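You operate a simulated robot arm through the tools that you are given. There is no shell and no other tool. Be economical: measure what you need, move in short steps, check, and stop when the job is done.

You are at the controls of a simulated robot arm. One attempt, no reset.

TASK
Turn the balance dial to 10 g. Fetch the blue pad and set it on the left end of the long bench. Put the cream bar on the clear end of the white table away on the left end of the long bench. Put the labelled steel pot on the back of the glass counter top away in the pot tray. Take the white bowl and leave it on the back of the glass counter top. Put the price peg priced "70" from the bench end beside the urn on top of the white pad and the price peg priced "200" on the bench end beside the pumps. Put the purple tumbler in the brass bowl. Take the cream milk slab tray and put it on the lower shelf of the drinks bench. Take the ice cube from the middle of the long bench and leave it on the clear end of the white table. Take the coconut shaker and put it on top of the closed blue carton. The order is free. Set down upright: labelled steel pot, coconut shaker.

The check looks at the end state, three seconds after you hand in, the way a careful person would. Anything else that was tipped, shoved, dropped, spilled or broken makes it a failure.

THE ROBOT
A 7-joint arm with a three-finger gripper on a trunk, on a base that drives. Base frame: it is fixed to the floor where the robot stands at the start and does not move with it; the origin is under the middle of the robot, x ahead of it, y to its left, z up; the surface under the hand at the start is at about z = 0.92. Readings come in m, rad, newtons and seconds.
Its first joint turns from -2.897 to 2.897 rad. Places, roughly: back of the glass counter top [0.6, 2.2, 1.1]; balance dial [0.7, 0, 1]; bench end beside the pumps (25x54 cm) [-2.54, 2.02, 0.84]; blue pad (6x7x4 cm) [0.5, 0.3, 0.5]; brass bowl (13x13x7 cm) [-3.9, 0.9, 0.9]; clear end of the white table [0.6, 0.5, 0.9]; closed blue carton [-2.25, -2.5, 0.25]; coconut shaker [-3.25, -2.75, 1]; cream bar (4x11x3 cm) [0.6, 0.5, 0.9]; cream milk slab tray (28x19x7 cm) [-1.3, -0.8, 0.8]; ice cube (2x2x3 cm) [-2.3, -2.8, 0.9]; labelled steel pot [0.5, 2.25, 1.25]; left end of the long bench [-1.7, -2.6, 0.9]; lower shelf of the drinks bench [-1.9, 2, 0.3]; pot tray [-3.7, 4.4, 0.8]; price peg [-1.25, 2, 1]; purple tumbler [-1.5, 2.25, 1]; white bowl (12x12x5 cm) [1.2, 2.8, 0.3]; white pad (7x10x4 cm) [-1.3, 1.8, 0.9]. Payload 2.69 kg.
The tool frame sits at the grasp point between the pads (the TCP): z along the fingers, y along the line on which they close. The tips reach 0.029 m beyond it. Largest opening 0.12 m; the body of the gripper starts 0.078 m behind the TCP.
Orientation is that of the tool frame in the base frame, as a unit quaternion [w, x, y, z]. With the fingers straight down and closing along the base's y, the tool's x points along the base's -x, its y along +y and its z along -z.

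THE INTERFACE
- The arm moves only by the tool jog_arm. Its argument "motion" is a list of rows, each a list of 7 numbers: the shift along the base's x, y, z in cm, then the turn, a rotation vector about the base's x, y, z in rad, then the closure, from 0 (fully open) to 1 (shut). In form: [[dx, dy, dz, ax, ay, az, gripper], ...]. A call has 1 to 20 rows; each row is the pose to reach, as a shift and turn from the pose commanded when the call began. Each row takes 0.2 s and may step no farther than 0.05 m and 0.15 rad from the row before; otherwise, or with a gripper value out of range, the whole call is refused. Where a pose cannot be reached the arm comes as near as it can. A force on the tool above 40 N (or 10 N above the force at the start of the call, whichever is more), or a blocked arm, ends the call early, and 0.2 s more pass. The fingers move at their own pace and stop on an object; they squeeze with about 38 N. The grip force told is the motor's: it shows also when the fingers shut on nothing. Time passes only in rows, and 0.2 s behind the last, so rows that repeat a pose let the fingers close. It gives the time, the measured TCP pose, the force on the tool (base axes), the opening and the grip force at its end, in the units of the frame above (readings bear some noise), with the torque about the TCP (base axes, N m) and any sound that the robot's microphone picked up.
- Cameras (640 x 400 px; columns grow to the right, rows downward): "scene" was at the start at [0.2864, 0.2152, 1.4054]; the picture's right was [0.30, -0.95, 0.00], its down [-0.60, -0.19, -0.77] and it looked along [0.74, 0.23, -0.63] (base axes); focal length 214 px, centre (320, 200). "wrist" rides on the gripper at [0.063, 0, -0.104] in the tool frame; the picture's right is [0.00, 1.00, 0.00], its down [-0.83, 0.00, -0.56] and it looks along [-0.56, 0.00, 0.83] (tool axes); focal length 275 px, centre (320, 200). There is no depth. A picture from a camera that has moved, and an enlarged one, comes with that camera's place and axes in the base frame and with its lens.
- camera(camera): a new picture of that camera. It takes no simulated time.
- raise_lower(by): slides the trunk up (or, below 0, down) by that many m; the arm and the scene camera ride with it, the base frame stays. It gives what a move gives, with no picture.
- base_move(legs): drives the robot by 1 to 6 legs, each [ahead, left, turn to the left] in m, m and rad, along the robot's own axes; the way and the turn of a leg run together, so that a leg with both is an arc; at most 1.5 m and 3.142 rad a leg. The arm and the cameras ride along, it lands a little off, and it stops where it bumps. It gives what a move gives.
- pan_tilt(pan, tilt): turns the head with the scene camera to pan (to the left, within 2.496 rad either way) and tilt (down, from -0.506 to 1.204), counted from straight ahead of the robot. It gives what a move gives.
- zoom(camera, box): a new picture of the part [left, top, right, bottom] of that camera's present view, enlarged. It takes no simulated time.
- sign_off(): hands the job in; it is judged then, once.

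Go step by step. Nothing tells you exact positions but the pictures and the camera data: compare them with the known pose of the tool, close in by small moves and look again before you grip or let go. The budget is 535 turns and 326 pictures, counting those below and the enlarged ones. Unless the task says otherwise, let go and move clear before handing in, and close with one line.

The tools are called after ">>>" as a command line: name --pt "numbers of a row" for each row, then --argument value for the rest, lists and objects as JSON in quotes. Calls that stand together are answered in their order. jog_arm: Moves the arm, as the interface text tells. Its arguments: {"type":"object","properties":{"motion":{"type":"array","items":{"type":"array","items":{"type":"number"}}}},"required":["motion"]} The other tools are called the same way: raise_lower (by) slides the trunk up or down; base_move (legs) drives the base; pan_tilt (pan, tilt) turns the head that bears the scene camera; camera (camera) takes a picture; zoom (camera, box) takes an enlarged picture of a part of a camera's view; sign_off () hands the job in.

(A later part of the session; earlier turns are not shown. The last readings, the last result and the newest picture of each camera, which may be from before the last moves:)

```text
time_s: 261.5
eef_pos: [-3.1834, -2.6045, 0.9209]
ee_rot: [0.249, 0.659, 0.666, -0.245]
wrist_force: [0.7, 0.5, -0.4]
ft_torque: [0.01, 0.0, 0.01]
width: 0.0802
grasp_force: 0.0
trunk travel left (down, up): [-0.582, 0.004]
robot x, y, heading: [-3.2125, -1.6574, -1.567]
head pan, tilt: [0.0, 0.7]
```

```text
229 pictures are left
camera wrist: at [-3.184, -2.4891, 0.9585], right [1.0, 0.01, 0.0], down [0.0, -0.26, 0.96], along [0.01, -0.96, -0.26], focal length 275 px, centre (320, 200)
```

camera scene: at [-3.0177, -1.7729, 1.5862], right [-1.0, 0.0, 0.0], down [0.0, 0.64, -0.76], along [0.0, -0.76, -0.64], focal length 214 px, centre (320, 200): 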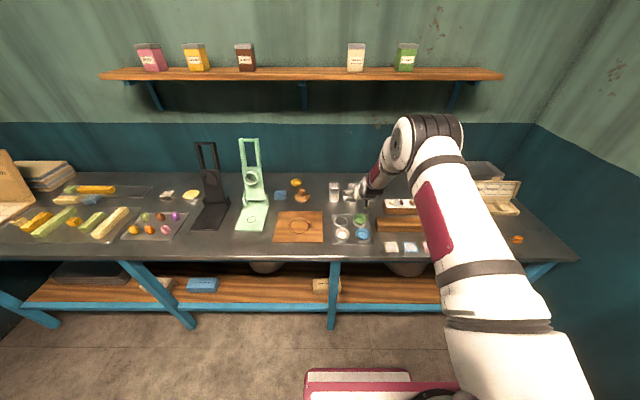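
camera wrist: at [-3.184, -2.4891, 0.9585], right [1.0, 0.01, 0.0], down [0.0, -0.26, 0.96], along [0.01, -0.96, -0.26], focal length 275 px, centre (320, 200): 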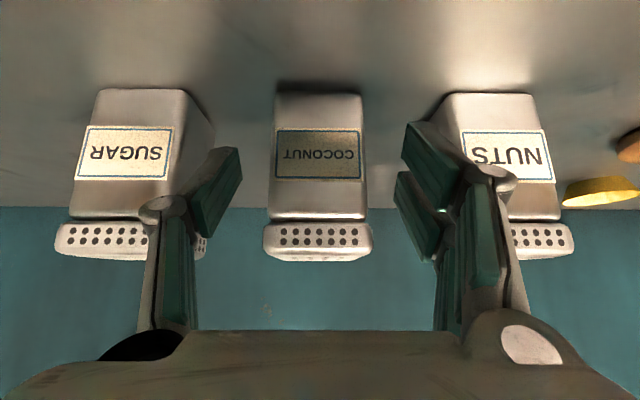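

>>> jog_arm --pt "0 -1.5 -0.4 0 0 0 0.33" --pt "0 -3 -0.8 0 0 0 0.33" --pt "0 -4.2 -1.3 0 0 0 0.33" --pt "0 -4.2 -1.3 0 0 0 0.6" --pt "0 -4.2 -1.3 0 0 0 1" --pt "0 -4.2 -1.3 0 0 0 1"

>>> camera --camera "wrist"

```text
time_s: 262.9
eef_pos: [-3.1819, -2.629, 0.9142]
ee_rot: [0.249, 0.659, 0.666, -0.246]
wrist_force: [-1.4, 0.1, 0.4]
ft_torque: [0.08, 0.12, -0.01]
width: 0.0495
grasp_force: 38.0
out of reach, approached as far as the arm can: row 2, 3, 4, 5, 6
trunk travel left (down, up): [-0.582, 0.004]
robot x, y, heading: [-3.2105, -1.6603, -1.566]
head pan, tilt: [0.0, 0.7]
```

```text
228 pictures are left
camera wrist: at [-3.1837, -2.5129, 0.9511], right [1.0, 0.01, 0.0], down [0.01, -0.26, 0.96], along [0.01, -0.96, -0.26], focal length 275 px, centre (320, 200)
```

wrist: 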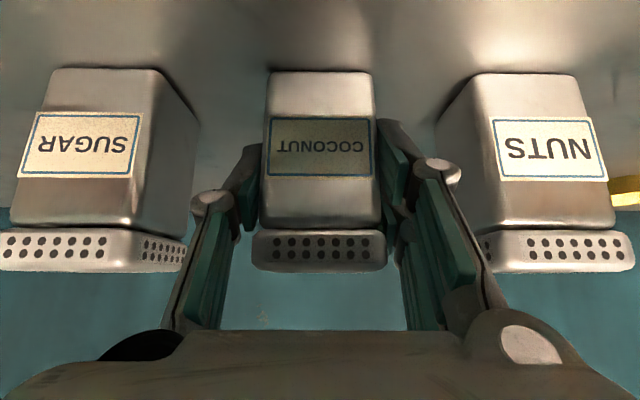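

Gripped (49 mm). Lift and check it hangs upright.

>>> jog_arm --pt "0 0 1 0 0 0 1" --pt "0 1 2.5 0 0 0 1" --pt "0 2 4 0 0 0 1" --pt "0 3 6 0 0 0 1" --pt "0 5 8 0 0 0 1" --pt "0 5 8 0 0 0 1"

>>> camera --camera "wrist"

>>> zoom --camera "scene" --box '[280, 130, 440, 250]'

```text
time_s: 264.3
eef_pos: [-3.1829, -2.5782, 0.9934]
ee_rot: [0.249, 0.659, 0.666, -0.246]
wrist_force: [-0.6, -0.2, -1.8]
ft_torque: [-0.01, -0.03, 0.0]
width: 0.0495
grasp_force: 38.3
trunk travel left (down, up): [-0.582, 0.004]
robot x, y, heading: [-3.2053, -1.6612, -1.574]
head pan, tilt: [0.0, 0.7]
```

```text
227 pictures are left
camera wrist: at [-3.1846, -2.4625, 1.0321], right [1.0, 0.01, 0.0], down [0.01, -0.26, 0.96], along [0.01, -0.96, -0.26], focal length 275 px, centre (320, 200)
```

wrist: 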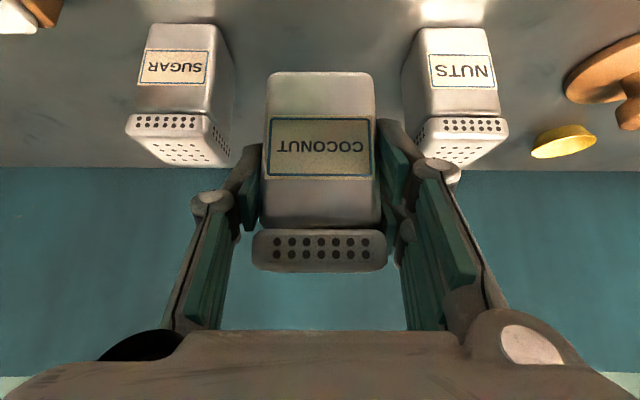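

```text
3.33 times, centred on (360, 190) of scene
camera zoom: at [-3.0177, -1.773, 1.5861], right [-1.0, 0.0, 0.0], down [0.0, 0.64, -0.76], along [0.0, -0.76, -0.64], focal length 715 px, centre (187, 233)
```

zoom: 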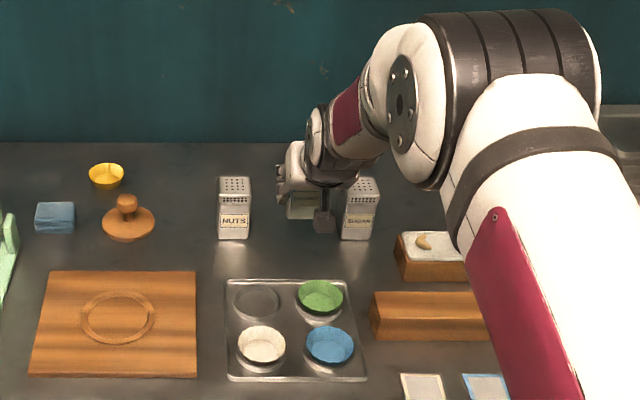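

Held upright. Back away, shift to the carton's x, lower the trunk, and look.

>>> base_move --legs '[[-0.45, 0, 0], [0, 0.885, 0]]'

>>> raise_lower --by -0.4

>>> raise_lower --by -0.14

>>> camera --camera "wrist"

>>> camera --camera "scene"

```text
time_s: 271.3
eef_pos: [-2.3002, -2.1262, 0.9948]
ee_rot: [0.249, 0.66, 0.665, -0.246]
wrist_force: [0.2, 0.0, -1.7]
ft_torque: [0.03, 0.02, 0.01]
width: 0.0495
grasp_force: 37.3
trunk travel left (down, up): [-0.582, 0.004]
robot x, y, heading: [-2.321, -1.2088, -1.571]
head pan, tilt: [0.0, 0.7]
```

```text
time_s: 275.1
eef_pos: [-2.3002, -2.1261, 0.5929]
ee_rot: [0.249, 0.66, 0.665, -0.245]
wrist_force: [-0.3, -0.1, -1.1]
ft_torque: [0.03, 0.0, -0.01]
width: 0.0495
grasp_force: 37.5
trunk travel left (down, up): [-0.182, 0.404]
robot x, y, heading: [-2.3238, -1.2065, -1.574]
head pan, tilt: [0.0, 0.7]
```

```text
time_s: 276.8
eef_pos: [-2.3006, -2.1261, 0.4537]
ee_rot: [0.248, 0.661, 0.665, -0.246]
wrist_force: [-0.5, 0.2, -1.9]
ft_torque: [0.05, -0.01, -0.01]
width: 0.0492
grasp_force: 38.3
trunk travel left (down, up): [-0.042, 0.544]
robot x, y, heading: [-2.321, -1.2032, -1.572]
head pan, tilt: [0.0, 0.7]
```

```text
225 pictures are left
camera wrist: at [-2.3012, -2.01, 0.4918], right [1.0, 0.01, 0.0], down [0.0, -0.26, 0.96], along [0.01, -0.96, -0.26], focal length 275 px, centre (320, 200)
```

wrist: 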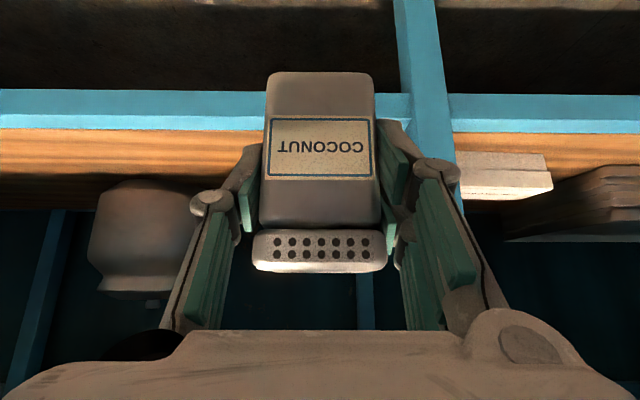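

```text
224 pictures are left
camera scene: at [-2.133, -1.5911, 1.0461], right [-1.0, 0.0, 0.0], down [0.0, 0.64, -0.76], along [0.0, -0.76, -0.64], focal length 214 px, centre (320, 200)
```

scene: 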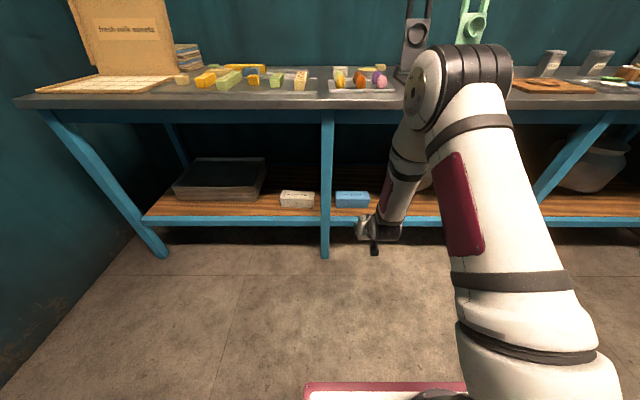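

The arm's elbow is far forward when the trunk is low, so I extend the arm (not the base) under the bench, watching clearance.

>>> jog_arm --pt "0 -3 0 0 0 0 1" --pt "0 -6 0 0 0 0 1" --pt "0 -9 0 0 0 0 1" --pt "0 -12 0 0 0 0 1" --pt "0 -12 0 0 0 0 1"

>>> camera --camera "scene"

>>> camera --camera "wrist"

```text
time_s: 278.0
eef_pos: [-2.2998, -2.2464, 0.455]
ee_rot: [0.248, 0.66, 0.665, -0.246]
wrist_force: [-0.3, -0.1, -1.9]
ft_torque: [0.01, 0.02, 0.03]
width: 0.0493
grasp_force: 37.5
trunk travel left (down, up): [-0.042, 0.544]
robot x, y, heading: [-2.3256, -1.2041, -1.568]
head pan, tilt: [0.0, 0.7]
```

```text
223 pictures are left
camera scene: at [-2.133, -1.5911, 1.0461], right [-1.0, 0.0, 0.0], down [0.0, 0.64, -0.76], along [0.0, -0.76, -0.64], focal length 214 px, centre (320, 200)
```

scene: 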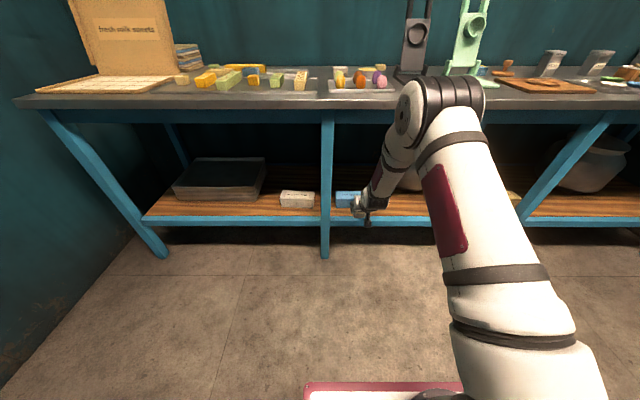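

```text
222 pictures are left
camera wrist: at [-2.3008, -2.1294, 0.4919], right [1.0, 0.01, 0.0], down [0.0, -0.27, 0.96], along [0.01, -0.96, -0.27], focal length 275 px, centre (320, 200)
```

wrist: 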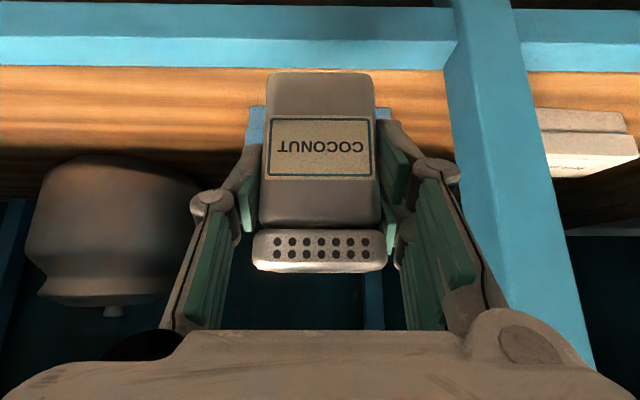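

Elbow drops back as the arm extends; clear. The carton is centred. Continue extending.

>>> jog_arm --pt "0 -3 0 0 0 0 1" --pt "0 -6 0 0 0 0 1" --pt "0 -9 0 0 0 0 1" --pt "0 -12 0 0 0 0 1" --pt "0 -14 0 0 0 0 1" --pt "0 -14 0 0 0 0 1"

>>> camera --camera "scene"

>>> camera --camera "wrist"

```text
time_s: 279.4
eef_pos: [-2.3003, -2.3869, 0.455]
ee_rot: [0.249, 0.66, 0.665, -0.246]
wrist_force: [0.7, 0.3, -1.7]
ft_torque: [0.05, -0.03, 0.03]
width: 0.0496
grasp_force: 37.3
trunk travel left (down, up): [-0.042, 0.544]
robot x, y, heading: [-2.3202, -1.2061, -1.568]
head pan, tilt: [0.0, 0.7]
```

```text
221 pictures are left
camera scene: at [-2.133, -1.5911, 1.0461], right [-1.0, 0.0, 0.0], down [0.0, 0.64, -0.76], along [0.0, -0.76, -0.64], focal length 214 px, centre (320, 200)
```

scene: 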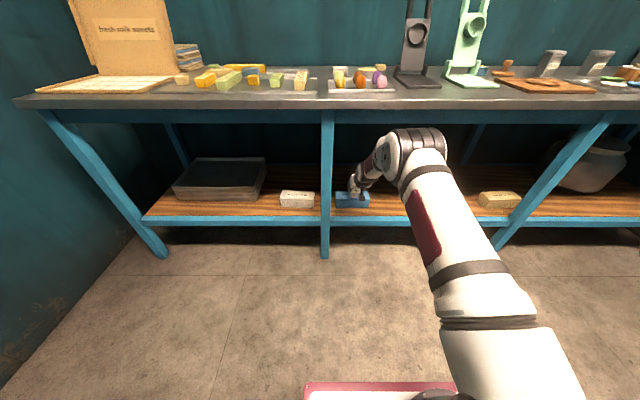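

```text
220 pictures are left
camera wrist: at [-2.3014, -2.2699, 0.4924], right [1.0, 0.01, 0.0], down [0.0, -0.26, 0.96], along [0.01, -0.96, -0.26], focal length 275 px, centre (320, 200)
```

wrist: 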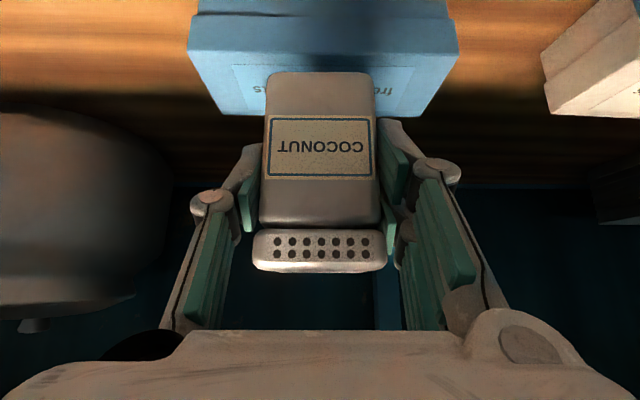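

Carton top spans y -2.424…-2.506. I advance 6 cm more and lower until contact.

>>> jog_arm --pt "0 -3 0 0 0 0 1" --pt "0.3 -6.1 0 0 0 0 1" --pt "0.3 -6.1 -2 0 0 0 1" --pt "0.3 -6.1 -3.5 0 0 0 1" --pt "0.3 -6.1 -4.2 0 0 0 1" --pt "0.3 -6.1 -4.2 0 0 0 1"

>>> camera --camera "wrist"

>>> zoom --camera "scene" --box '[290, 130, 450, 230]'

```text
time_s: 280.8
eef_pos: [-2.2963, -2.45, 0.4136]
ee_rot: [0.25, 0.659, 0.665, -0.247]
wrist_force: [-0.2, 0.2, 9.3]
ft_torque: [0.12, 0.1, 0.0]
width: 0.0495
grasp_force: 38.1
trunk travel left (down, up): [-0.042, 0.544]
robot x, y, heading: [-2.3223, -1.2078, -1.57]
head pan, tilt: [0.0, 0.7]
```

```text
219 pictures are left
camera wrist: at [-2.2974, -2.3329, 0.4517], right [1.0, 0.01, 0.0], down [0.0, -0.26, 0.97], along [0.01, -0.97, -0.26], focal length 275 px, centre (320, 200)
```

wrist: 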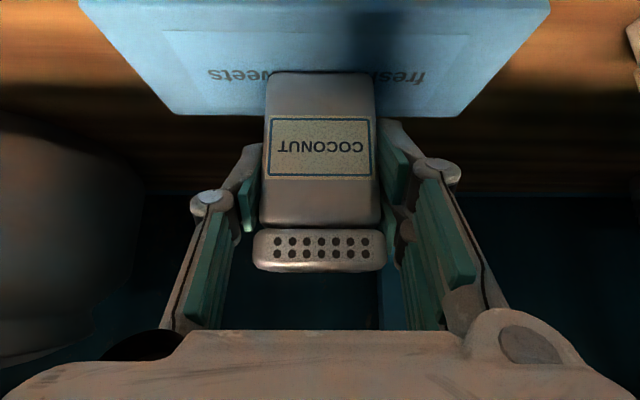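

```text
4.00 times, centred on (370, 180) of scene
camera zoom: at [-2.133, -1.5906, 1.0464], right [-1.0, 0.0, 0.0], down [0.0, 0.64, -0.77], along [0.0, -0.77, -0.64], focal length 858 px, centre (120, 280)
```

zoom: 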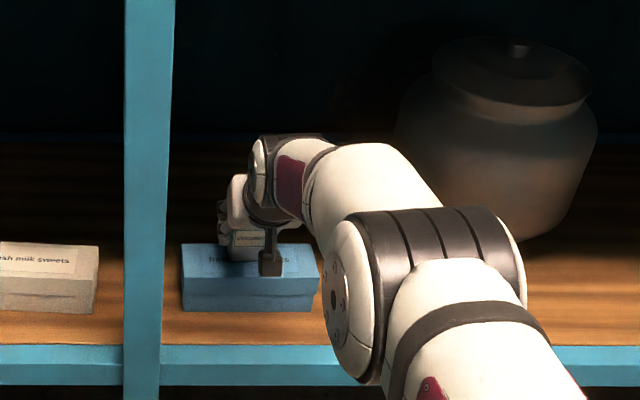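

Contact; the shaker is ~2 cm too far back on the carton. I lift slightly, shift 2 cm to the front and lower again.

>>> jog_arm --pt "0 0 0.8 0 0 0 1" --pt "0 1 0.8 0 0 0 1" --pt "0 2.1 0.8 0 0 0 1" --pt "0 2.1 0.3 0 0 0 1" --pt "0 2.1 0.1 0 0 0 1" --pt "0 2.1 -0.05 0 0 0 1"

>>> camera --camera "wrist"

```text
time_s: 282.2
eef_pos: [-2.2973, -2.4278, 0.4137]
ee_rot: [0.25, 0.659, 0.665, -0.246]
wrist_force: [1.0, 3.8, 12.2]
ft_torque: [0.3, 0.07, -0.07]
width: 0.0497
grasp_force: 38.2
trunk travel left (down, up): [-0.042, 0.544]
robot x, y, heading: [-2.3227, -1.2036, -1.565]
head pan, tilt: [0.0, 0.7]
```

```text
217 pictures are left
camera wrist: at [-2.2976, -2.3114, 0.4517], right [1.0, 0.01, 0.0], down [0.0, -0.26, 0.97], along [0.01, -0.97, -0.26], focal length 275 px, centre (320, 200)
```

wrist: 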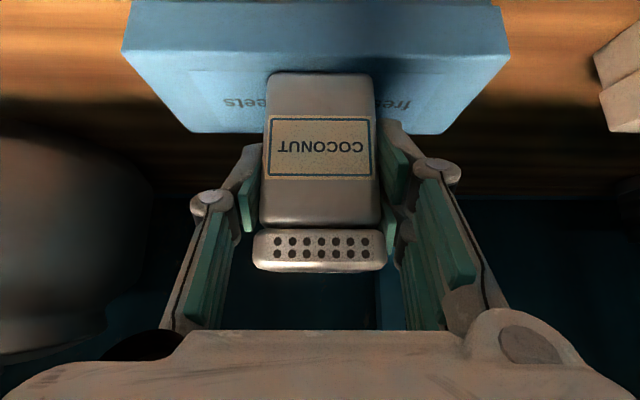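

Centred on the carton (≈1.2 cm margins). Release and retract.

>>> jog_arm --pt "0 0 0 0 0 0 0.6" --pt "0 0 0 0 0 0 0.35" --pt "0 0 0 0 0 0 0.35" --pt "0 2 0.6 0 0 0 0.35" --pt "0 5 1.5 0 0 0 0.3" --pt "0 9 2.5 0 0 0 0.3" --pt "0 13 2.5 0 0 0 0.2" --pt "0 17 2.5 0 0 0 0.1" --pt "0 21 2.5 0 0 0 0" --pt "0 25 2.5 0 0 0 0" --pt "0 29 2.5 0 0 0 0"

>>> camera --camera "wrist"

>>> camera --camera "scene"

```text
time_s: 284.6
eef_pos: [-2.2941, -2.1343, 0.436]
ee_rot: [0.248, 0.66, 0.665, -0.246]
wrist_force: [0.8, 0.0, 0.1]
ft_torque: [0.0, 0.0, 0.0]
width: 0.1201
grasp_force: 0.1
trunk travel left (down, up): [-0.042, 0.544]
robot x, y, heading: [-2.3241, -1.205, -1.57]
head pan, tilt: [0.0, 0.7]
```

```text
216 pictures are left
camera wrist: at [-2.2958, -2.018, 0.4739], right [1.0, 0.01, 0.0], down [0.0, -0.26, 0.96], along [0.01, -0.96, -0.26], focal length 275 px, centre (320, 200)
```

wrist: 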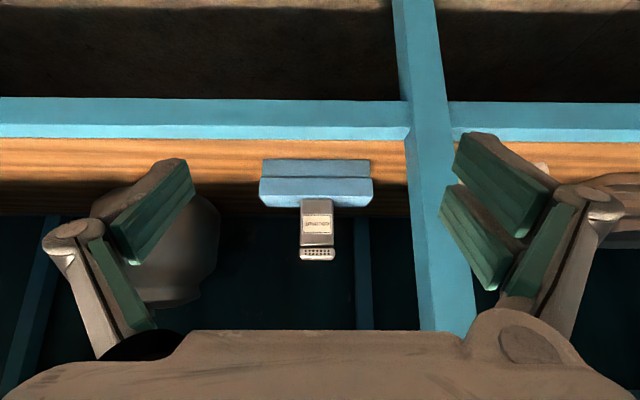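

```text
215 pictures are left
camera scene: at [-2.133, -1.591, 1.0462], right [-1.0, 0.0, 0.0], down [0.0, 0.64, -0.76], along [0.0, -0.76, -0.64], focal length 214 px, centre (320, 200)
```

scene: 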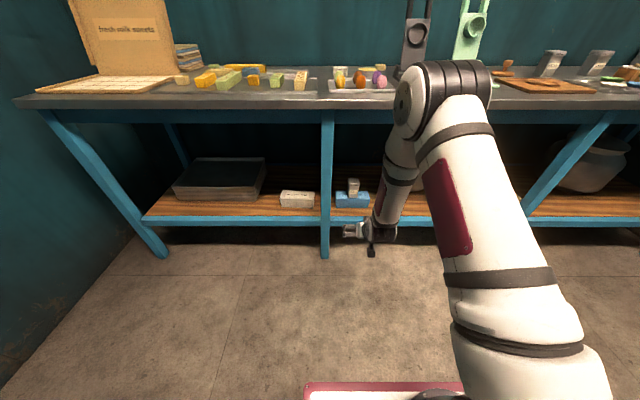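

Shaker stands upright on the carton. Next the cream milk slab tray; I restore the arm to a neutral pose and go look at that table.

>>> raise_lower --by 0.4

>>> jog_arm --pt "0 3 3 0.1 0 0 0" --pt "0 6 6 0.2 0 0 0" --pt "0 9 9 0.3 0 0 0" --pt "0 12 12 0.4 0 0 0" --pt "0 15 15 0.5 0 0 0" --pt "0 18 18 0.6 0 0 0" --pt "0 21 21 0.7 0 0 0" --pt "0 24 24 0.7 0 0 0" --pt "0 27 27 0.7 0 0 0" --pt "0 30 30 0.7 0 0 0" --pt "0 33 33 0.7 0 0 0" --pt "0 36 35 0.7 0 0 0" --pt "0 39 35 0.7 0 0 0" --pt "0 39 35 0.7 0 0 0"

>>> base_move --legs '[[-0.45, 0, 0], [0, 0, 1.571]]'

>>> pan_tilt --pan 0 --tilt 0.6

>>> camera --camera "scene"

```text
time_s: 288.4
eef_pos: [-2.2979, -2.1375, 0.8369]
ee_rot: [0.249, 0.66, 0.665, -0.246]
wrist_force: [0.4, -1.1, 0.9]
ft_torque: [-0.02, 0.0, -0.03]
width: 0.1198
grasp_force: 0.1
trunk travel left (down, up): [-0.442, 0.144]
robot x, y, heading: [-2.3204, -1.207, -1.567]
head pan, tilt: [0.0, 0.7]
```

```text
time_s: 291.4
eef_pos: [-2.2959, -1.7453, 1.1885]
ee_rot: [0.008, 0.705, 0.709, -0.003]
wrist_force: [0.2, 0.0, -0.4]
ft_torque: [0.02, -0.05, -0.01]
width: 0.1202
grasp_force: 0.1
trunk travel left (down, up): [-0.442, 0.144]
robot x, y, heading: [-2.3247, -1.2066, -1.571]
head pan, tilt: [0.0, 0.7]
```

```text
time_s: 298.0
eef_pos: [-1.7856, -0.7135, 1.1877]
ee_rot: [0.007, -0.015, 1.0, 0.003]
wrist_force: [0.6, 0.5, -0.4]
ft_torque: [0.04, -0.01, 0.01]
width: 0.1201
grasp_force: 0.0
trunk travel left (down, up): [-0.442, 0.144]
robot x, y, heading: [-2.3243, -0.7543, 0.024]
head pan, tilt: [0.0, 0.7]
```

```text
time_s: 298.7
eef_pos: [-1.7852, -0.7125, 1.1881]
ee_rot: [0.007, -0.015, 1.0, 0.002]
wrist_force: [0.5, -0.4, 0.1]
ft_torque: [-0.01, 0.0, 0.04]
width: 0.12
grasp_force: 0.0
trunk travel left (down, up): [-0.442, 0.144]
robot x, y, heading: [-2.3237, -0.7517, 0.026]
head pan, tilt: [0.0, 0.6]
```

```text
214 pictures are left
camera scene: at [-2.0654, -0.5576, 1.4548], right [0.02, -1.0, 0.0], down [-0.57, -0.01, -0.82], along [0.82, 0.02, -0.57], focal length 214 px, centre (320, 200)
```

scene: 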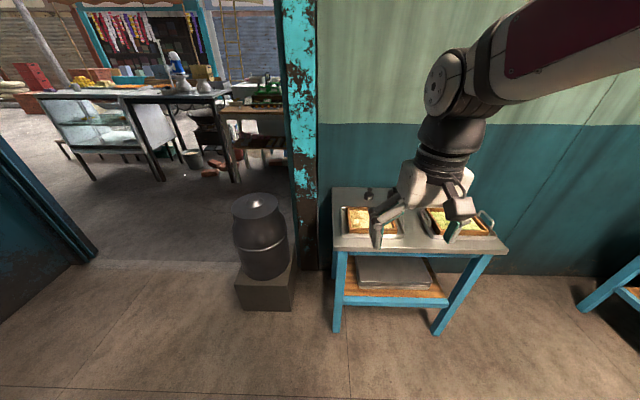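

>>> base_move --legs '[[0.28, 0, -0.024]]'

>>> jog_arm --pt "3 -3 0 0 0 0 0" --pt "5 -5 0 0 0 0.015 0" --pt "5 -5 0 0 0 0.015 0"

>>> camera --camera "wrist"

>>> pan_tilt --pan -0.2 --tilt 0.75

>>> camera --camera "scene"

```text
time_s: 300.6
eef_pos: [-1.5026, -0.7233, 1.1878]
ee_rot: [0.007, -0.004, 1.0, 0.002]
wrist_force: [0.3, -0.1, -0.3]
ft_torque: [-0.01, -0.01, 0.02]
width: 0.1201
grasp_force: 0.0
trunk travel left (down, up): [-0.442, 0.144]
robot x, y, heading: [-2.0413, -0.7457, 0.005]
head pan, tilt: [0.0, 0.6]
```

```text
time_s: 301.4
eef_pos: [-1.4528, -0.7728, 1.1869]
ee_rot: [0.007, -0.011, 1.0, 0.003]
wrist_force: [-0.5, 0.1, -0.4]
ft_torque: [-0.01, 0.02, -0.01]
width: 0.1199
grasp_force: 0.1
trunk travel left (down, up): [-0.442, 0.144]
robot x, y, heading: [-2.0429, -0.747, 0.002]
head pan, tilt: [0.0, 0.6]
```

```text
213 pictures are left
camera wrist: at [-1.5166, -0.7745, 1.2901], right [-0.03, 1.0, 0.01], down [0.82, 0.02, 0.57], along [0.57, 0.02, -0.82], focal length 275 px, centre (320, 200)
```

wrist: 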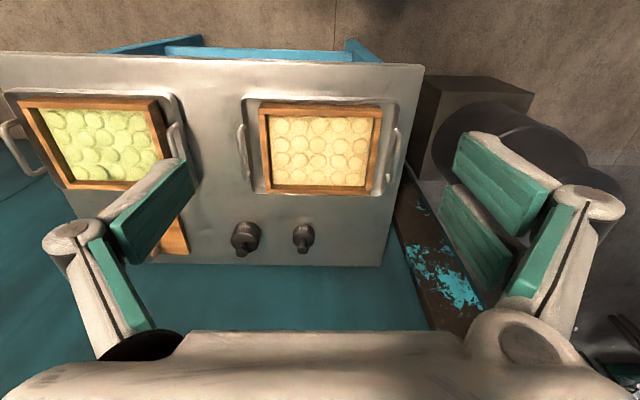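

```text
time_s: 302.1
eef_pos: [-1.4536, -0.7719, 1.1873]
ee_rot: [0.008, -0.011, 1.0, 0.002]
wrist_force: [-0.3, -0.6, 0.1]
ft_torque: [0.0, -0.03, -0.03]
width: 0.12
grasp_force: 0.1
trunk travel left (down, up): [-0.442, 0.144]
robot x, y, heading: [-2.0436, -0.7517, 0.002]
head pan, tilt: [-0.201, 0.75]
```

```text
212 pictures are left
camera scene: at [-1.7859, -0.5764, 1.442], right [-0.2, -0.98, 0.0], down [-0.67, 0.13, -0.73], along [0.72, -0.14, -0.68], focal length 214 px, centre (320, 200)
```

scene: 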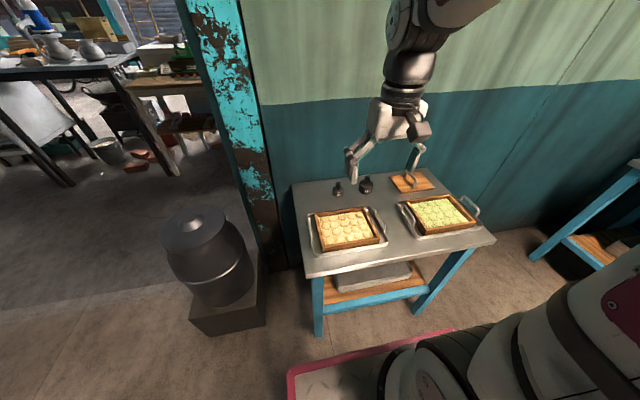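

>>> zoom --camera "wrist" --box '[220, 80, 420, 205]'

>>> zoom --camera "scene" --box '[290, 160, 490, 285]'

```text
3.20 times, centred on (320, 142) of wrist
camera zoom: at [-1.5167, -0.7743, 1.2901], right [-0.03, 1.0, 0.01], down [0.82, 0.02, 0.57], along [0.57, 0.02, -0.82], focal length 881 px, centre (320, 384)
```

zoom: 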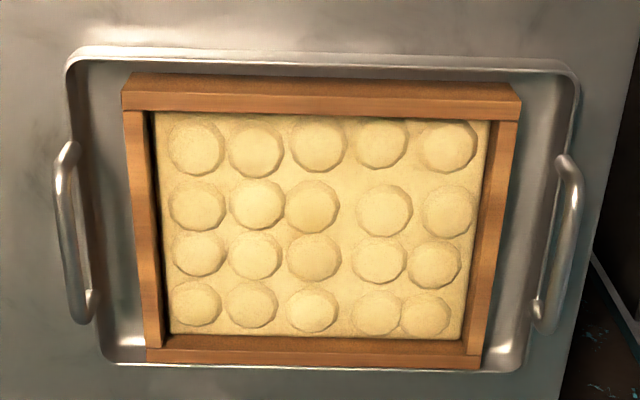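

```text
3.20 times, centred on (390, 222) of scene
camera zoom: at [-1.7859, -0.5764, 1.442], right [-0.2, -0.98, 0.0], down [-0.67, 0.13, -0.73], along [0.72, -0.14, -0.68], focal length 686 px, centre (96, 128)
```

zoom: 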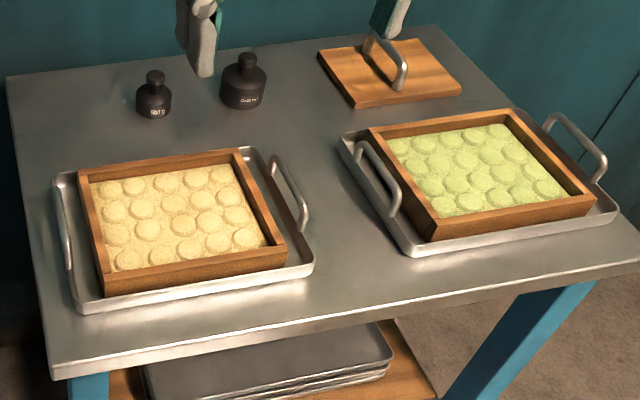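

The tray has arch handles at its two ends (y≈-0.63 and -0.90, x≈-1.306, bar z≈0.85). I first test its weight at the left handle; moving above it.

>>> jog_arm --pt "3 3 -3 0 0 0 0.4" --pt "6 6 -6 0 0 0 0.6" --pt "9 9 -9 0 0 0 0.79" --pt "12 12 -12 0 0 0 0.79" --pt "14.7 14.2 -15 0 0 0 0.79" --pt "14.7 14.2 -19 0 0 0 0.79" --pt "14.7 14.2 -22 0 0 0 0.79" --pt "14.7 14.2 -24 0 0 0 0.79" --pt "14.7 14.2 -24 0 0 0 0.79"

>>> camera --camera "wrist"

>>> camera --camera "scene"

```text
refused: row 1 steps farther than a row can; nothing moved
```

```text
209 pictures are left
camera wrist: at [-1.5167, -0.7743, 1.2901], right [-0.03, 1.0, 0.01], down [0.82, 0.02, 0.57], along [0.57, 0.02, -0.82], focal length 275 px, centre (320, 200)
```

wrist: 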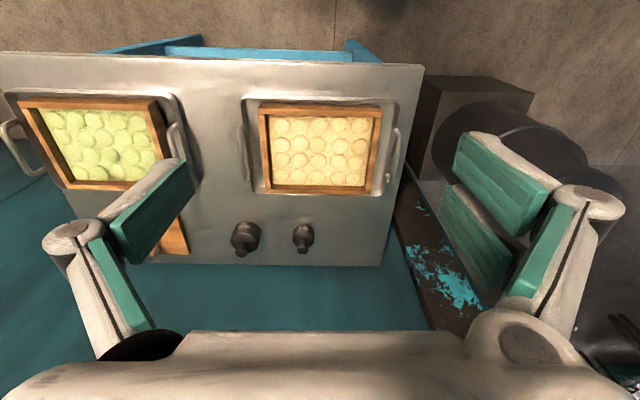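

```text
208 pictures are left
camera scene: at [-1.7859, -0.5764, 1.442], right [-0.2, -0.98, 0.0], down [-0.67, 0.13, -0.73], along [0.72, -0.14, -0.68], focal length 214 px, centre (320, 200)
```

scene: 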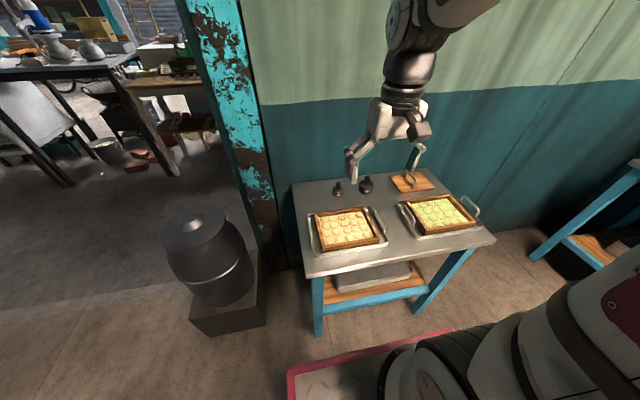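

>>> jog_arm --pt "2.5 2.5 -2.5 0 0 0 0.4" --pt "5 5 -5 0 0 0 0.6" --pt "7.5 7.5 -7.5 0 0 0 0.79" --pt "10 10 -10 0 0 0 0.79" --pt "12.5 12.5 -12.5 0 0 0 0.79" --pt "14.7 14.2 -15 0 0 0 0.79" --pt "14.7 14.2 -19 0 0 0 0.79" --pt "14.7 14.2 -22 0 0 0 0.79" --pt "14.7 14.2 -24 0 0 0 0.79" --pt "14.7 14.2 -24 0 0 0 0.79"

>>> camera --camera "wrist"

```text
time_s: 304.4
eef_pos: [-1.307, -0.6301, 0.9496]
ee_rot: [0.007, -0.01, 1.0, 0.003]
wrist_force: [0.4, -0.6, -0.5]
ft_torque: [0.02, 0.0, 0.04]
width: 0.0254
grasp_force: 0.0
trunk travel left (down, up): [-0.442, 0.144]
robot x, y, heading: [-2.0449, -0.7528, 0.003]
head pan, tilt: [-0.201, 0.75]
```

```text
207 pictures are left
camera wrist: at [-1.3715, -0.6319, 1.0521], right [-0.03, 1.0, 0.01], down [0.82, 0.02, 0.57], along [0.57, 0.02, -0.82], focal length 275 px, centre (320, 200)
```

wrist: 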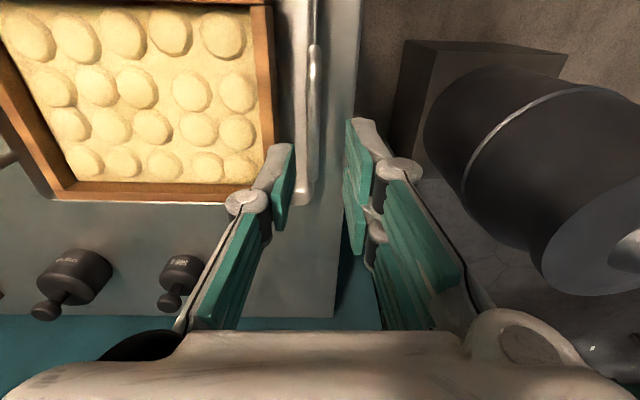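

>>> zoom --camera "wrist" --box '[240, 0, 400, 220]'

>>> zoom --camera "scene" --box '[290, 180, 400, 260]'

```text
1.82 times, centred on (320, 110) of wrist
camera zoom: at [-1.3715, -0.6319, 1.0521], right [-0.03, 1.0, 0.01], down [0.82, 0.02, 0.57], along [0.57, 0.02, -0.82], focal length 500 px, centre (320, 364)
```

zoom: 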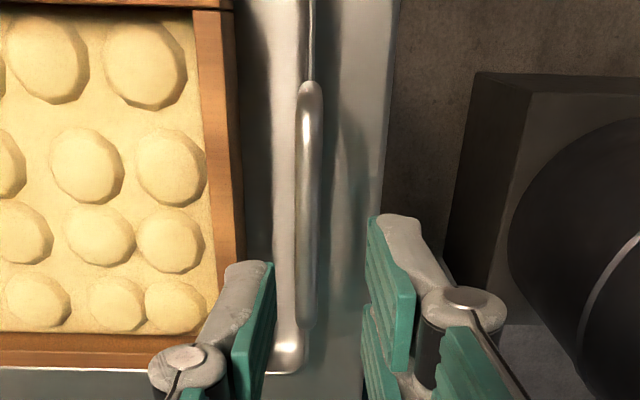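

```text
5.00 times, centred on (345, 220) of scene
camera zoom: at [-1.7859, -0.5764, 1.442], right [-0.2, -0.98, 0.0], down [-0.67, 0.14, -0.73], along [0.72, -0.14, -0.68], focal length 1072 px, centre (195, 100)
```

zoom: 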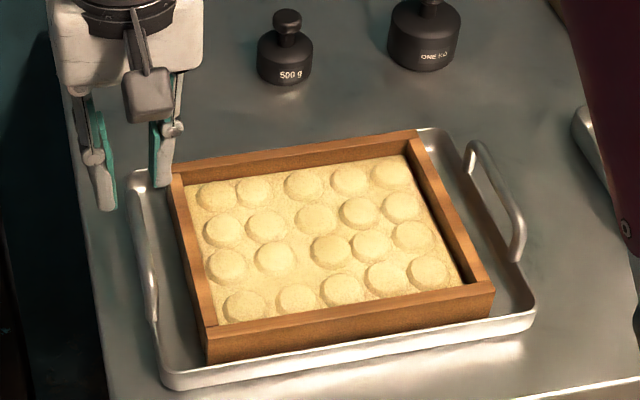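

Bar centre at (-1.307, -0.6345). I straddle it, pinch, and lift that end by ~1 cm to measure the weight.

>>> jog_arm --pt "0 -0.45 -3 0 0 0 0.79" --pt "0 -0.45 -6 0 0 0 0.79" --pt "0 -0.45 -9 0 0 0 0.79" --pt "0 -0.45 -10.5 0 0 0 0.79" --pt "0 -0.45 -10.5 0 0 0 1" --pt "0 -0.45 -10.5 0 0 0 1"

>>> camera --camera "wrist"

```text
time_s: 305.8
eef_pos: [-1.3064, -0.6331, 0.8428]
ee_rot: [0.006, -0.011, 1.0, 0.002]
wrist_force: [-1.5, -1.4, -0.4]
ft_torque: [-0.02, -0.08, -0.52]
width: 0.009
grasp_force: 35.6
trunk travel left (down, up): [-0.442, 0.144]
robot x, y, heading: [-2.0417, -0.7479, 0.006]
head pan, tilt: [-0.201, 0.75]
```

```text
204 pictures are left
camera wrist: at [-1.3709, -0.6357, 0.9456], right [-0.03, 1.0, 0.01], down [0.82, 0.02, 0.57], along [0.57, 0.02, -0.82], focal length 275 px, centre (320, 200)
```

wrist: 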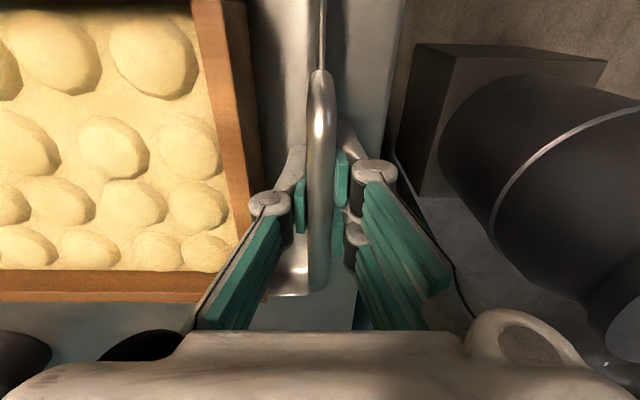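

>>> jog_arm --pt "0 0 0.3 0 0 0 1" --pt "0 0 0.7 0 0 0 1" --pt "0 0 1 0 0 0 1" --pt "0 0 1 0 0 0 1"

>>> camera --camera "wrist"

>>> zoom --camera "scene" --box '[290, 180, 400, 260]'

```text
time_s: 306.8
eef_pos: [-1.3055, -0.6345, 0.8524]
ee_rot: [0.006, -0.011, 1.0, 0.003]
wrist_force: [-0.6, -1.1, -5.6]
ft_torque: [0.08, 0.52, -0.32]
width: 0.0078
grasp_force: 35.7
trunk travel left (down, up): [-0.442, 0.144]
robot x, y, heading: [-2.0452, -0.7499, 0.002]
head pan, tilt: [-0.201, 0.75]
```

```text
203 pictures are left
camera wrist: at [-1.3705, -0.6363, 0.9559], right [-0.03, 1.0, 0.01], down [0.82, 0.02, 0.57], along [0.57, 0.02, -0.82], focal length 275 px, centre (320, 200)
```

wrist: 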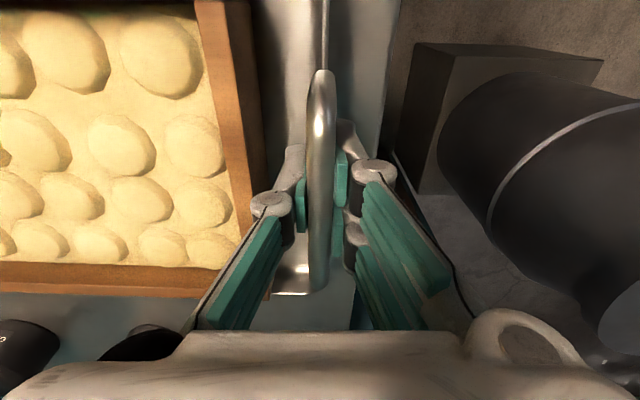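

```text
5.00 times, centred on (345, 220) of scene
camera zoom: at [-1.7857, -0.5764, 1.4419], right [-0.2, -0.98, 0.0], down [-0.67, 0.14, -0.73], along [0.72, -0.14, -0.68], focal length 1072 px, centre (195, 100)
```

zoom: 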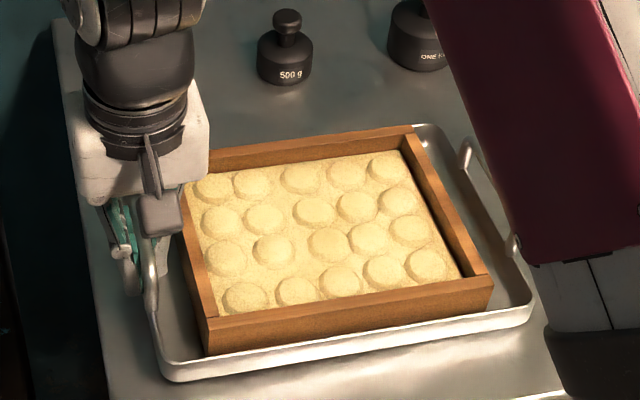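

The tray weighs about 1 kg (half ≈5 N at this end), so a one-handle lift would tilt it. I set it back and release; then I'll consider a flat two-finger "fork-clamp" with the hand horizontal.

>>> jog_arm --pt "0 0 -0.5 0 0 0 1" --pt "0 0 -1 0 0 0 1" --pt "0 0 -1 0 0 0 0.79" --pt "0 0 2 0 0 0 0.79" --pt "0 0 6 0 0 0 0.79" --pt "0 0 10 0 0 0 0.5" --pt "0 0 14 0 0 0 0.2" --pt "0 0 18 0 0 0 0" --pt "0 0 18 0 0 0 0"

>>> pan_tilt --pan 0 --tilt 0.85

>>> camera --camera "scene"

```text
time_s: 308.8
eef_pos: [-1.3076, -0.635, 1.0337]
ee_rot: [0.007, -0.011, 1.0, 0.003]
wrist_force: [0.1, 0.5, 1.0]
ft_torque: [0.03, 0.02, -0.01]
width: 0.1199
grasp_force: 0.0
trunk travel left (down, up): [-0.442, 0.144]
robot x, y, heading: [-2.0435, -0.7509, 0.001]
head pan, tilt: [-0.201, 0.75]
```

```text
time_s: 309.5
eef_pos: [-1.3075, -0.6351, 1.0346]
ee_rot: [0.007, -0.011, 1.0, 0.002]
wrist_force: [0.3, -0.4, 0.2]
ft_torque: [-0.02, 0.03, -0.01]
width: 0.1202
grasp_force: 0.0
trunk travel left (down, up): [-0.442, 0.144]
robot x, y, heading: [-2.0405, -0.7473, -0.002]
head pan, tilt: [0.0, 0.85]
```

```text
201 pictures are left
camera scene: at [-1.7889, -0.56, 1.434], right [0.0, -1.0, 0.0], down [-0.75, 0.0, -0.66], along [0.66, 0.0, -0.75], focal length 214 px, centre (320, 200)
```

scene: 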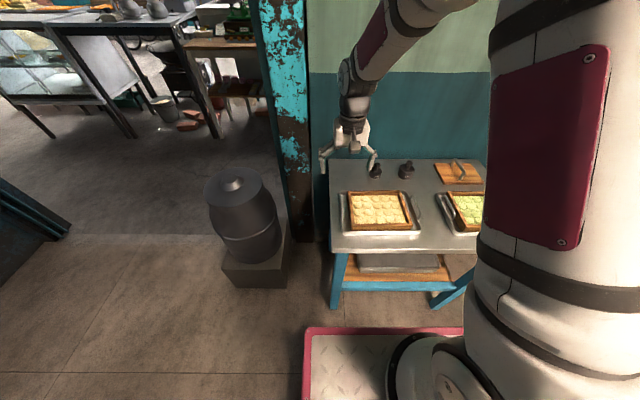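

The lift plan for the tray depends on the drinks bench shelf, so I first go scout the drinks bench area (via the street side).

>>> jog_arm --pt "-4 -1 2 0 0 0 0" --pt "-8 -2 4 0 0 0 0" --pt "-12 -4 7 0 0 0 0" --pt "-16 -6 10 0 0 0 0" --pt "-20 -8 12 0 0 0 0" --pt "-22 -10 14 0 0 0 0"

>>> base_move --legs '[[-0.1, 0, 0], [0, 1.4, 0], [1.5, 0, 0], [0.2, 0.0, 0], [0, 1.2, 0]]'

>>> pan_tilt --pan 2.3 --tilt 0.4

>>> camera --camera "scene"

```text
refused: row 3 steps farther than a row can; nothing moved
```

```text
time_s: 328.1
eef_pos: [0.2671, 1.2911, 1.0342]
ee_rot: [0.008, -0.029, 1.0, 0.004]
wrist_force: [-0.2, 0.4, -0.5]
ft_torque: [0.01, -0.02, -0.01]
width: 0.1202
grasp_force: 0.2
trunk travel left (down, up): [-0.442, 0.144]
robot x, y, heading: [-0.4631, 1.157, 0.036]
head pan, tilt: [0.0, 0.85]
stopped in leg 5: the robot was blocked; the commanded pose is now the measured one
```

```text
time_s: 330.3
eef_pos: [0.2673, 1.2915, 1.0332]
ee_rot: [0.007, -0.028, 1.0, 0.003]
wrist_force: [-0.1, 0.0, 0.1]
ft_torque: [0.0, -0.03, 0.0]
width: 0.1198
grasp_force: 0.0
trunk travel left (down, up): [-0.442, 0.144]
robot x, y, heading: [-0.4647, 1.1513, 0.037]
head pan, tilt: [2.3, 0.4]
```

```text
200 pictures are left
camera scene: at [-0.3598, 1.4145, 1.4731], right [0.72, 0.69, 0.0], down [0.27, -0.28, -0.92], along [-0.64, 0.66, -0.39], focal length 214 px, centre (320, 200)
```

scene: 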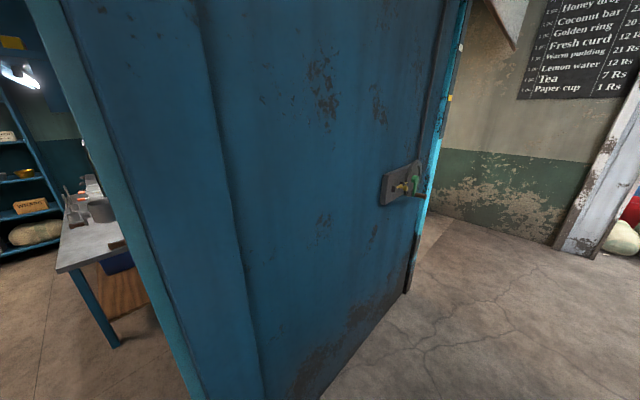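

Only the wall corner stopped the base. I move away from the wall and continue along it to y≈3.6.

>>> base_move --legs '[[0.25, 0, -0.036], [0, 1.2, 0], [0, 1.3, 0]]'

>>> camera --camera "scene"

```text
time_s: 331.6
eef_pos: [0.4065, 1.2836, 1.0332]
ee_rot: [-0.005, -0.027, 1.0, 0.001]
wrist_force: [-8.4, -1.3, 6.6]
ft_torque: [0.49, -0.57, 0.5]
width: 0.1201
grasp_force: 0.1
trunk travel left (down, up): [-0.442, 0.144]
robot x, y, heading: [-0.3182, 1.1532, 0.02]
head pan, tilt: [2.3, 0.4]
stopped in leg 1: the force on the tool passed its limit at 95 N (the readings are from after the stop); the commanded pose is now the measured one
```

```text
199 pictures are left
camera scene: at [-0.2109, 1.4166, 1.473], right [0.73, 0.68, 0.0], down [0.27, -0.28, -0.92], along [-0.63, 0.67, -0.39], focal length 214 px, centre (320, 200)
```

scene: 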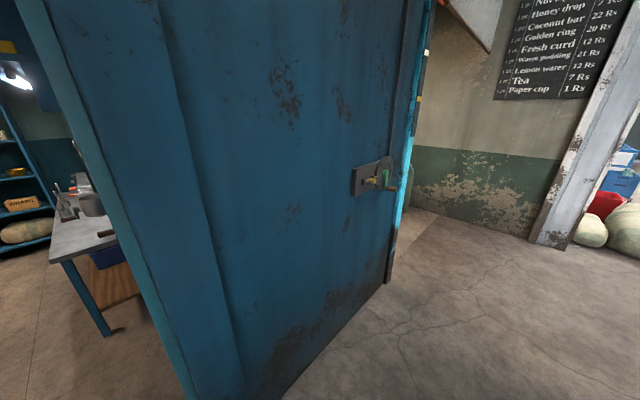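

The arm (not retracted, since the jog was refused) touched something on the metal table. I check what it is.

>>> pan_tilt --pan 0.1 --tilt 0.6

>>> camera --camera "scene"

>>> camera --camera "wrist"

```text
time_s: 333.7
eef_pos: [0.407, 1.2829, 1.0336]
ee_rot: [-0.005, -0.026, 1.0, 0.001]
wrist_force: [-12.8, 0.6, 6.6]
ft_torque: [0.36, -0.75, 0.78]
width: 0.1203
grasp_force: 0.0
trunk travel left (down, up): [-0.442, 0.144]
robot x, y, heading: [-0.3169, 1.1534, 0.015]
head pan, tilt: [0.099, 0.6]
```

```text
198 pictures are left
camera scene: at [-0.0603, 1.3595, 1.455], right [0.12, -0.99, 0.0], down [-0.56, -0.07, -0.83], along [0.82, 0.1, -0.56], focal length 214 px, centre (320, 200)
```

scene: 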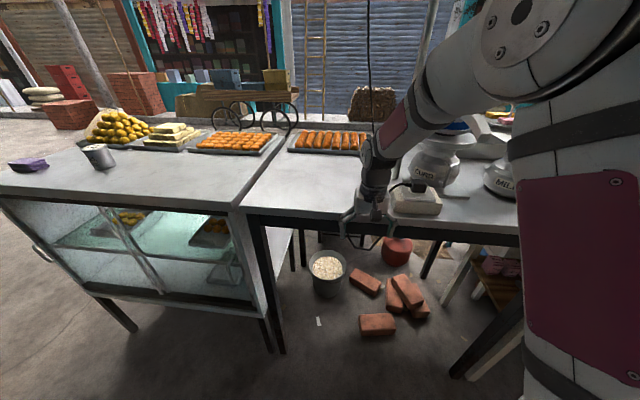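

```text
197 pictures are left
camera wrist: at [0.3442, 1.2804, 1.1379], right [-0.06, 1.0, 0.0], down [0.83, 0.05, 0.55], along [0.55, 0.03, -0.84], focal length 275 px, centre (320, 200)
```

wrist: 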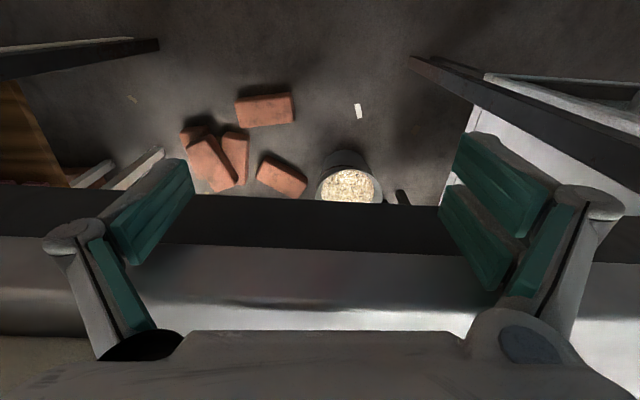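

The hand only bumped the metal table's front edge (surface ≈1.07 m); objects on it look unmoved. I back off and retract/raise the arm properly.

>>> base_move --legs '[[-0.08, 0, 0]]'

>>> jog_arm --pt "-3 -1 2 0 0 0 0" --pt "-6 -2 4 0 0 0 0" --pt "-9 -4 7 0 0 0 0" --pt "-11 -6 10 0 0 0 0" --pt "-13 -8 13 0 0 0 0" --pt "-15 -10 16 0 0 0 0" --pt "-17 -12 19 0 0 0 0" --pt "-19 -14 22 0 0 0 0"

>>> zoom --camera "scene" --box '[240, 80, 540, 270]'

```text
time_s: 334.8
eef_pos: [0.3272, 1.2816, 1.0328]
ee_rot: [-0.004, -0.025, 1.0, 0.001]
wrist_force: [-0.3, 0.7, 0.3]
ft_torque: [0.0, 0.05, 0.0]
width: 0.12
grasp_force: 0.1
trunk travel left (down, up): [-0.442, 0.144]
robot x, y, heading: [-0.4, 1.1551, 0.017]
head pan, tilt: [0.099, 0.6]
```

```text
time_s: 336.6
eef_pos: [0.1376, 1.1413, 1.2527]
ee_rot: [-0.005, -0.026, 1.0, 0.001]
wrist_force: [0.0, 0.0, 0.1]
ft_torque: [-0.02, 0.05, -0.03]
width: 0.12
grasp_force: 0.1
trunk travel left (down, up): [-0.442, 0.144]
robot x, y, heading: [-0.4005, 1.1556, 0.017]
head pan, tilt: [0.099, 0.6]
```

```text
2.11 times, centred on (390, 175) of scene
camera zoom: at [-0.138, 1.3578, 1.4547], right [0.12, -0.99, 0.0], down [-0.56, -0.07, -0.82], along [0.82, 0.1, -0.57], focal length 452 px, centre (173, 253)
```

zoom: 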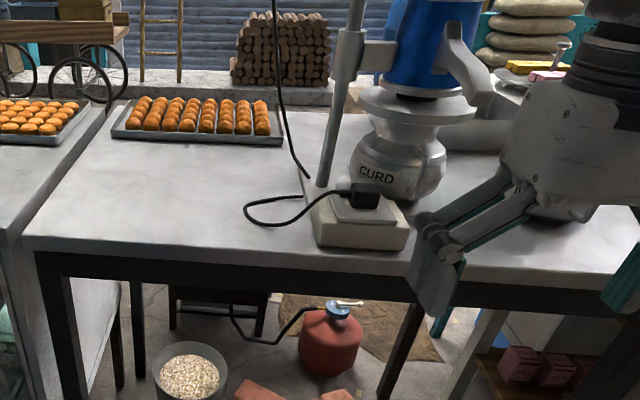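

>>> base_move --legs '[[0.22, 0, 0], [0, 0, 1.554], [1.2, 0, 0], [1.0, 0, 0]]'

>>> pan_tilt --pan 1.2 --tilt 0.4

>>> camera --camera "scene"

```text
time_s: 352.5
eef_pos: [-0.1169, 3.8942, 1.2516]
ee_rot: [0.004, 0.713, -0.701, 0.002]
wrist_force: [-0.3, 0.7, 0.4]
ft_torque: [-0.01, 0.03, -0.04]
width: 0.1199
grasp_force: 0.0
trunk travel left (down, up): [-0.442, 0.144]
robot x, y, heading: [-0.1456, 3.3605, 1.554]
head pan, tilt: [0.099, 0.6]
```

```text
time_s: 353.8
eef_pos: [-0.1173, 3.8936, 1.2528]
ee_rot: [0.004, 0.714, -0.7, 0.002]
wrist_force: [-0.1, -0.2, 0.3]
ft_torque: [0.01, -0.03, -0.02]
width: 0.1198
grasp_force: 0.0
trunk travel left (down, up): [-0.442, 0.144]
robot x, y, heading: [-0.1479, 3.3578, 1.562]
head pan, tilt: [1.201, 0.4]
```

```text
195 pictures are left
camera scene: at [-0.4204, 3.5702, 1.4731], right [0.37, 0.93, 0.0], down [0.36, -0.15, -0.92], along [-0.85, 0.34, -0.39], focal length 214 px, centre (320, 200)
```

scene: 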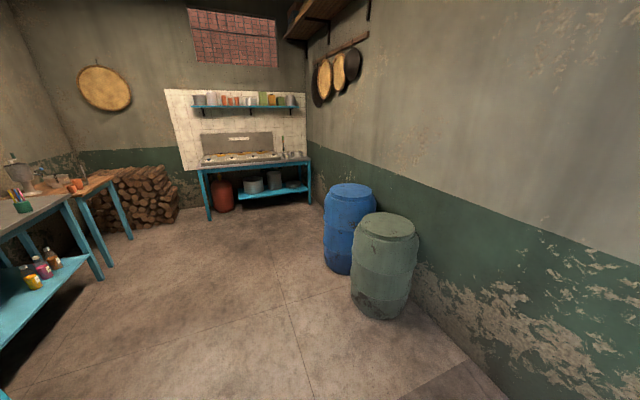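

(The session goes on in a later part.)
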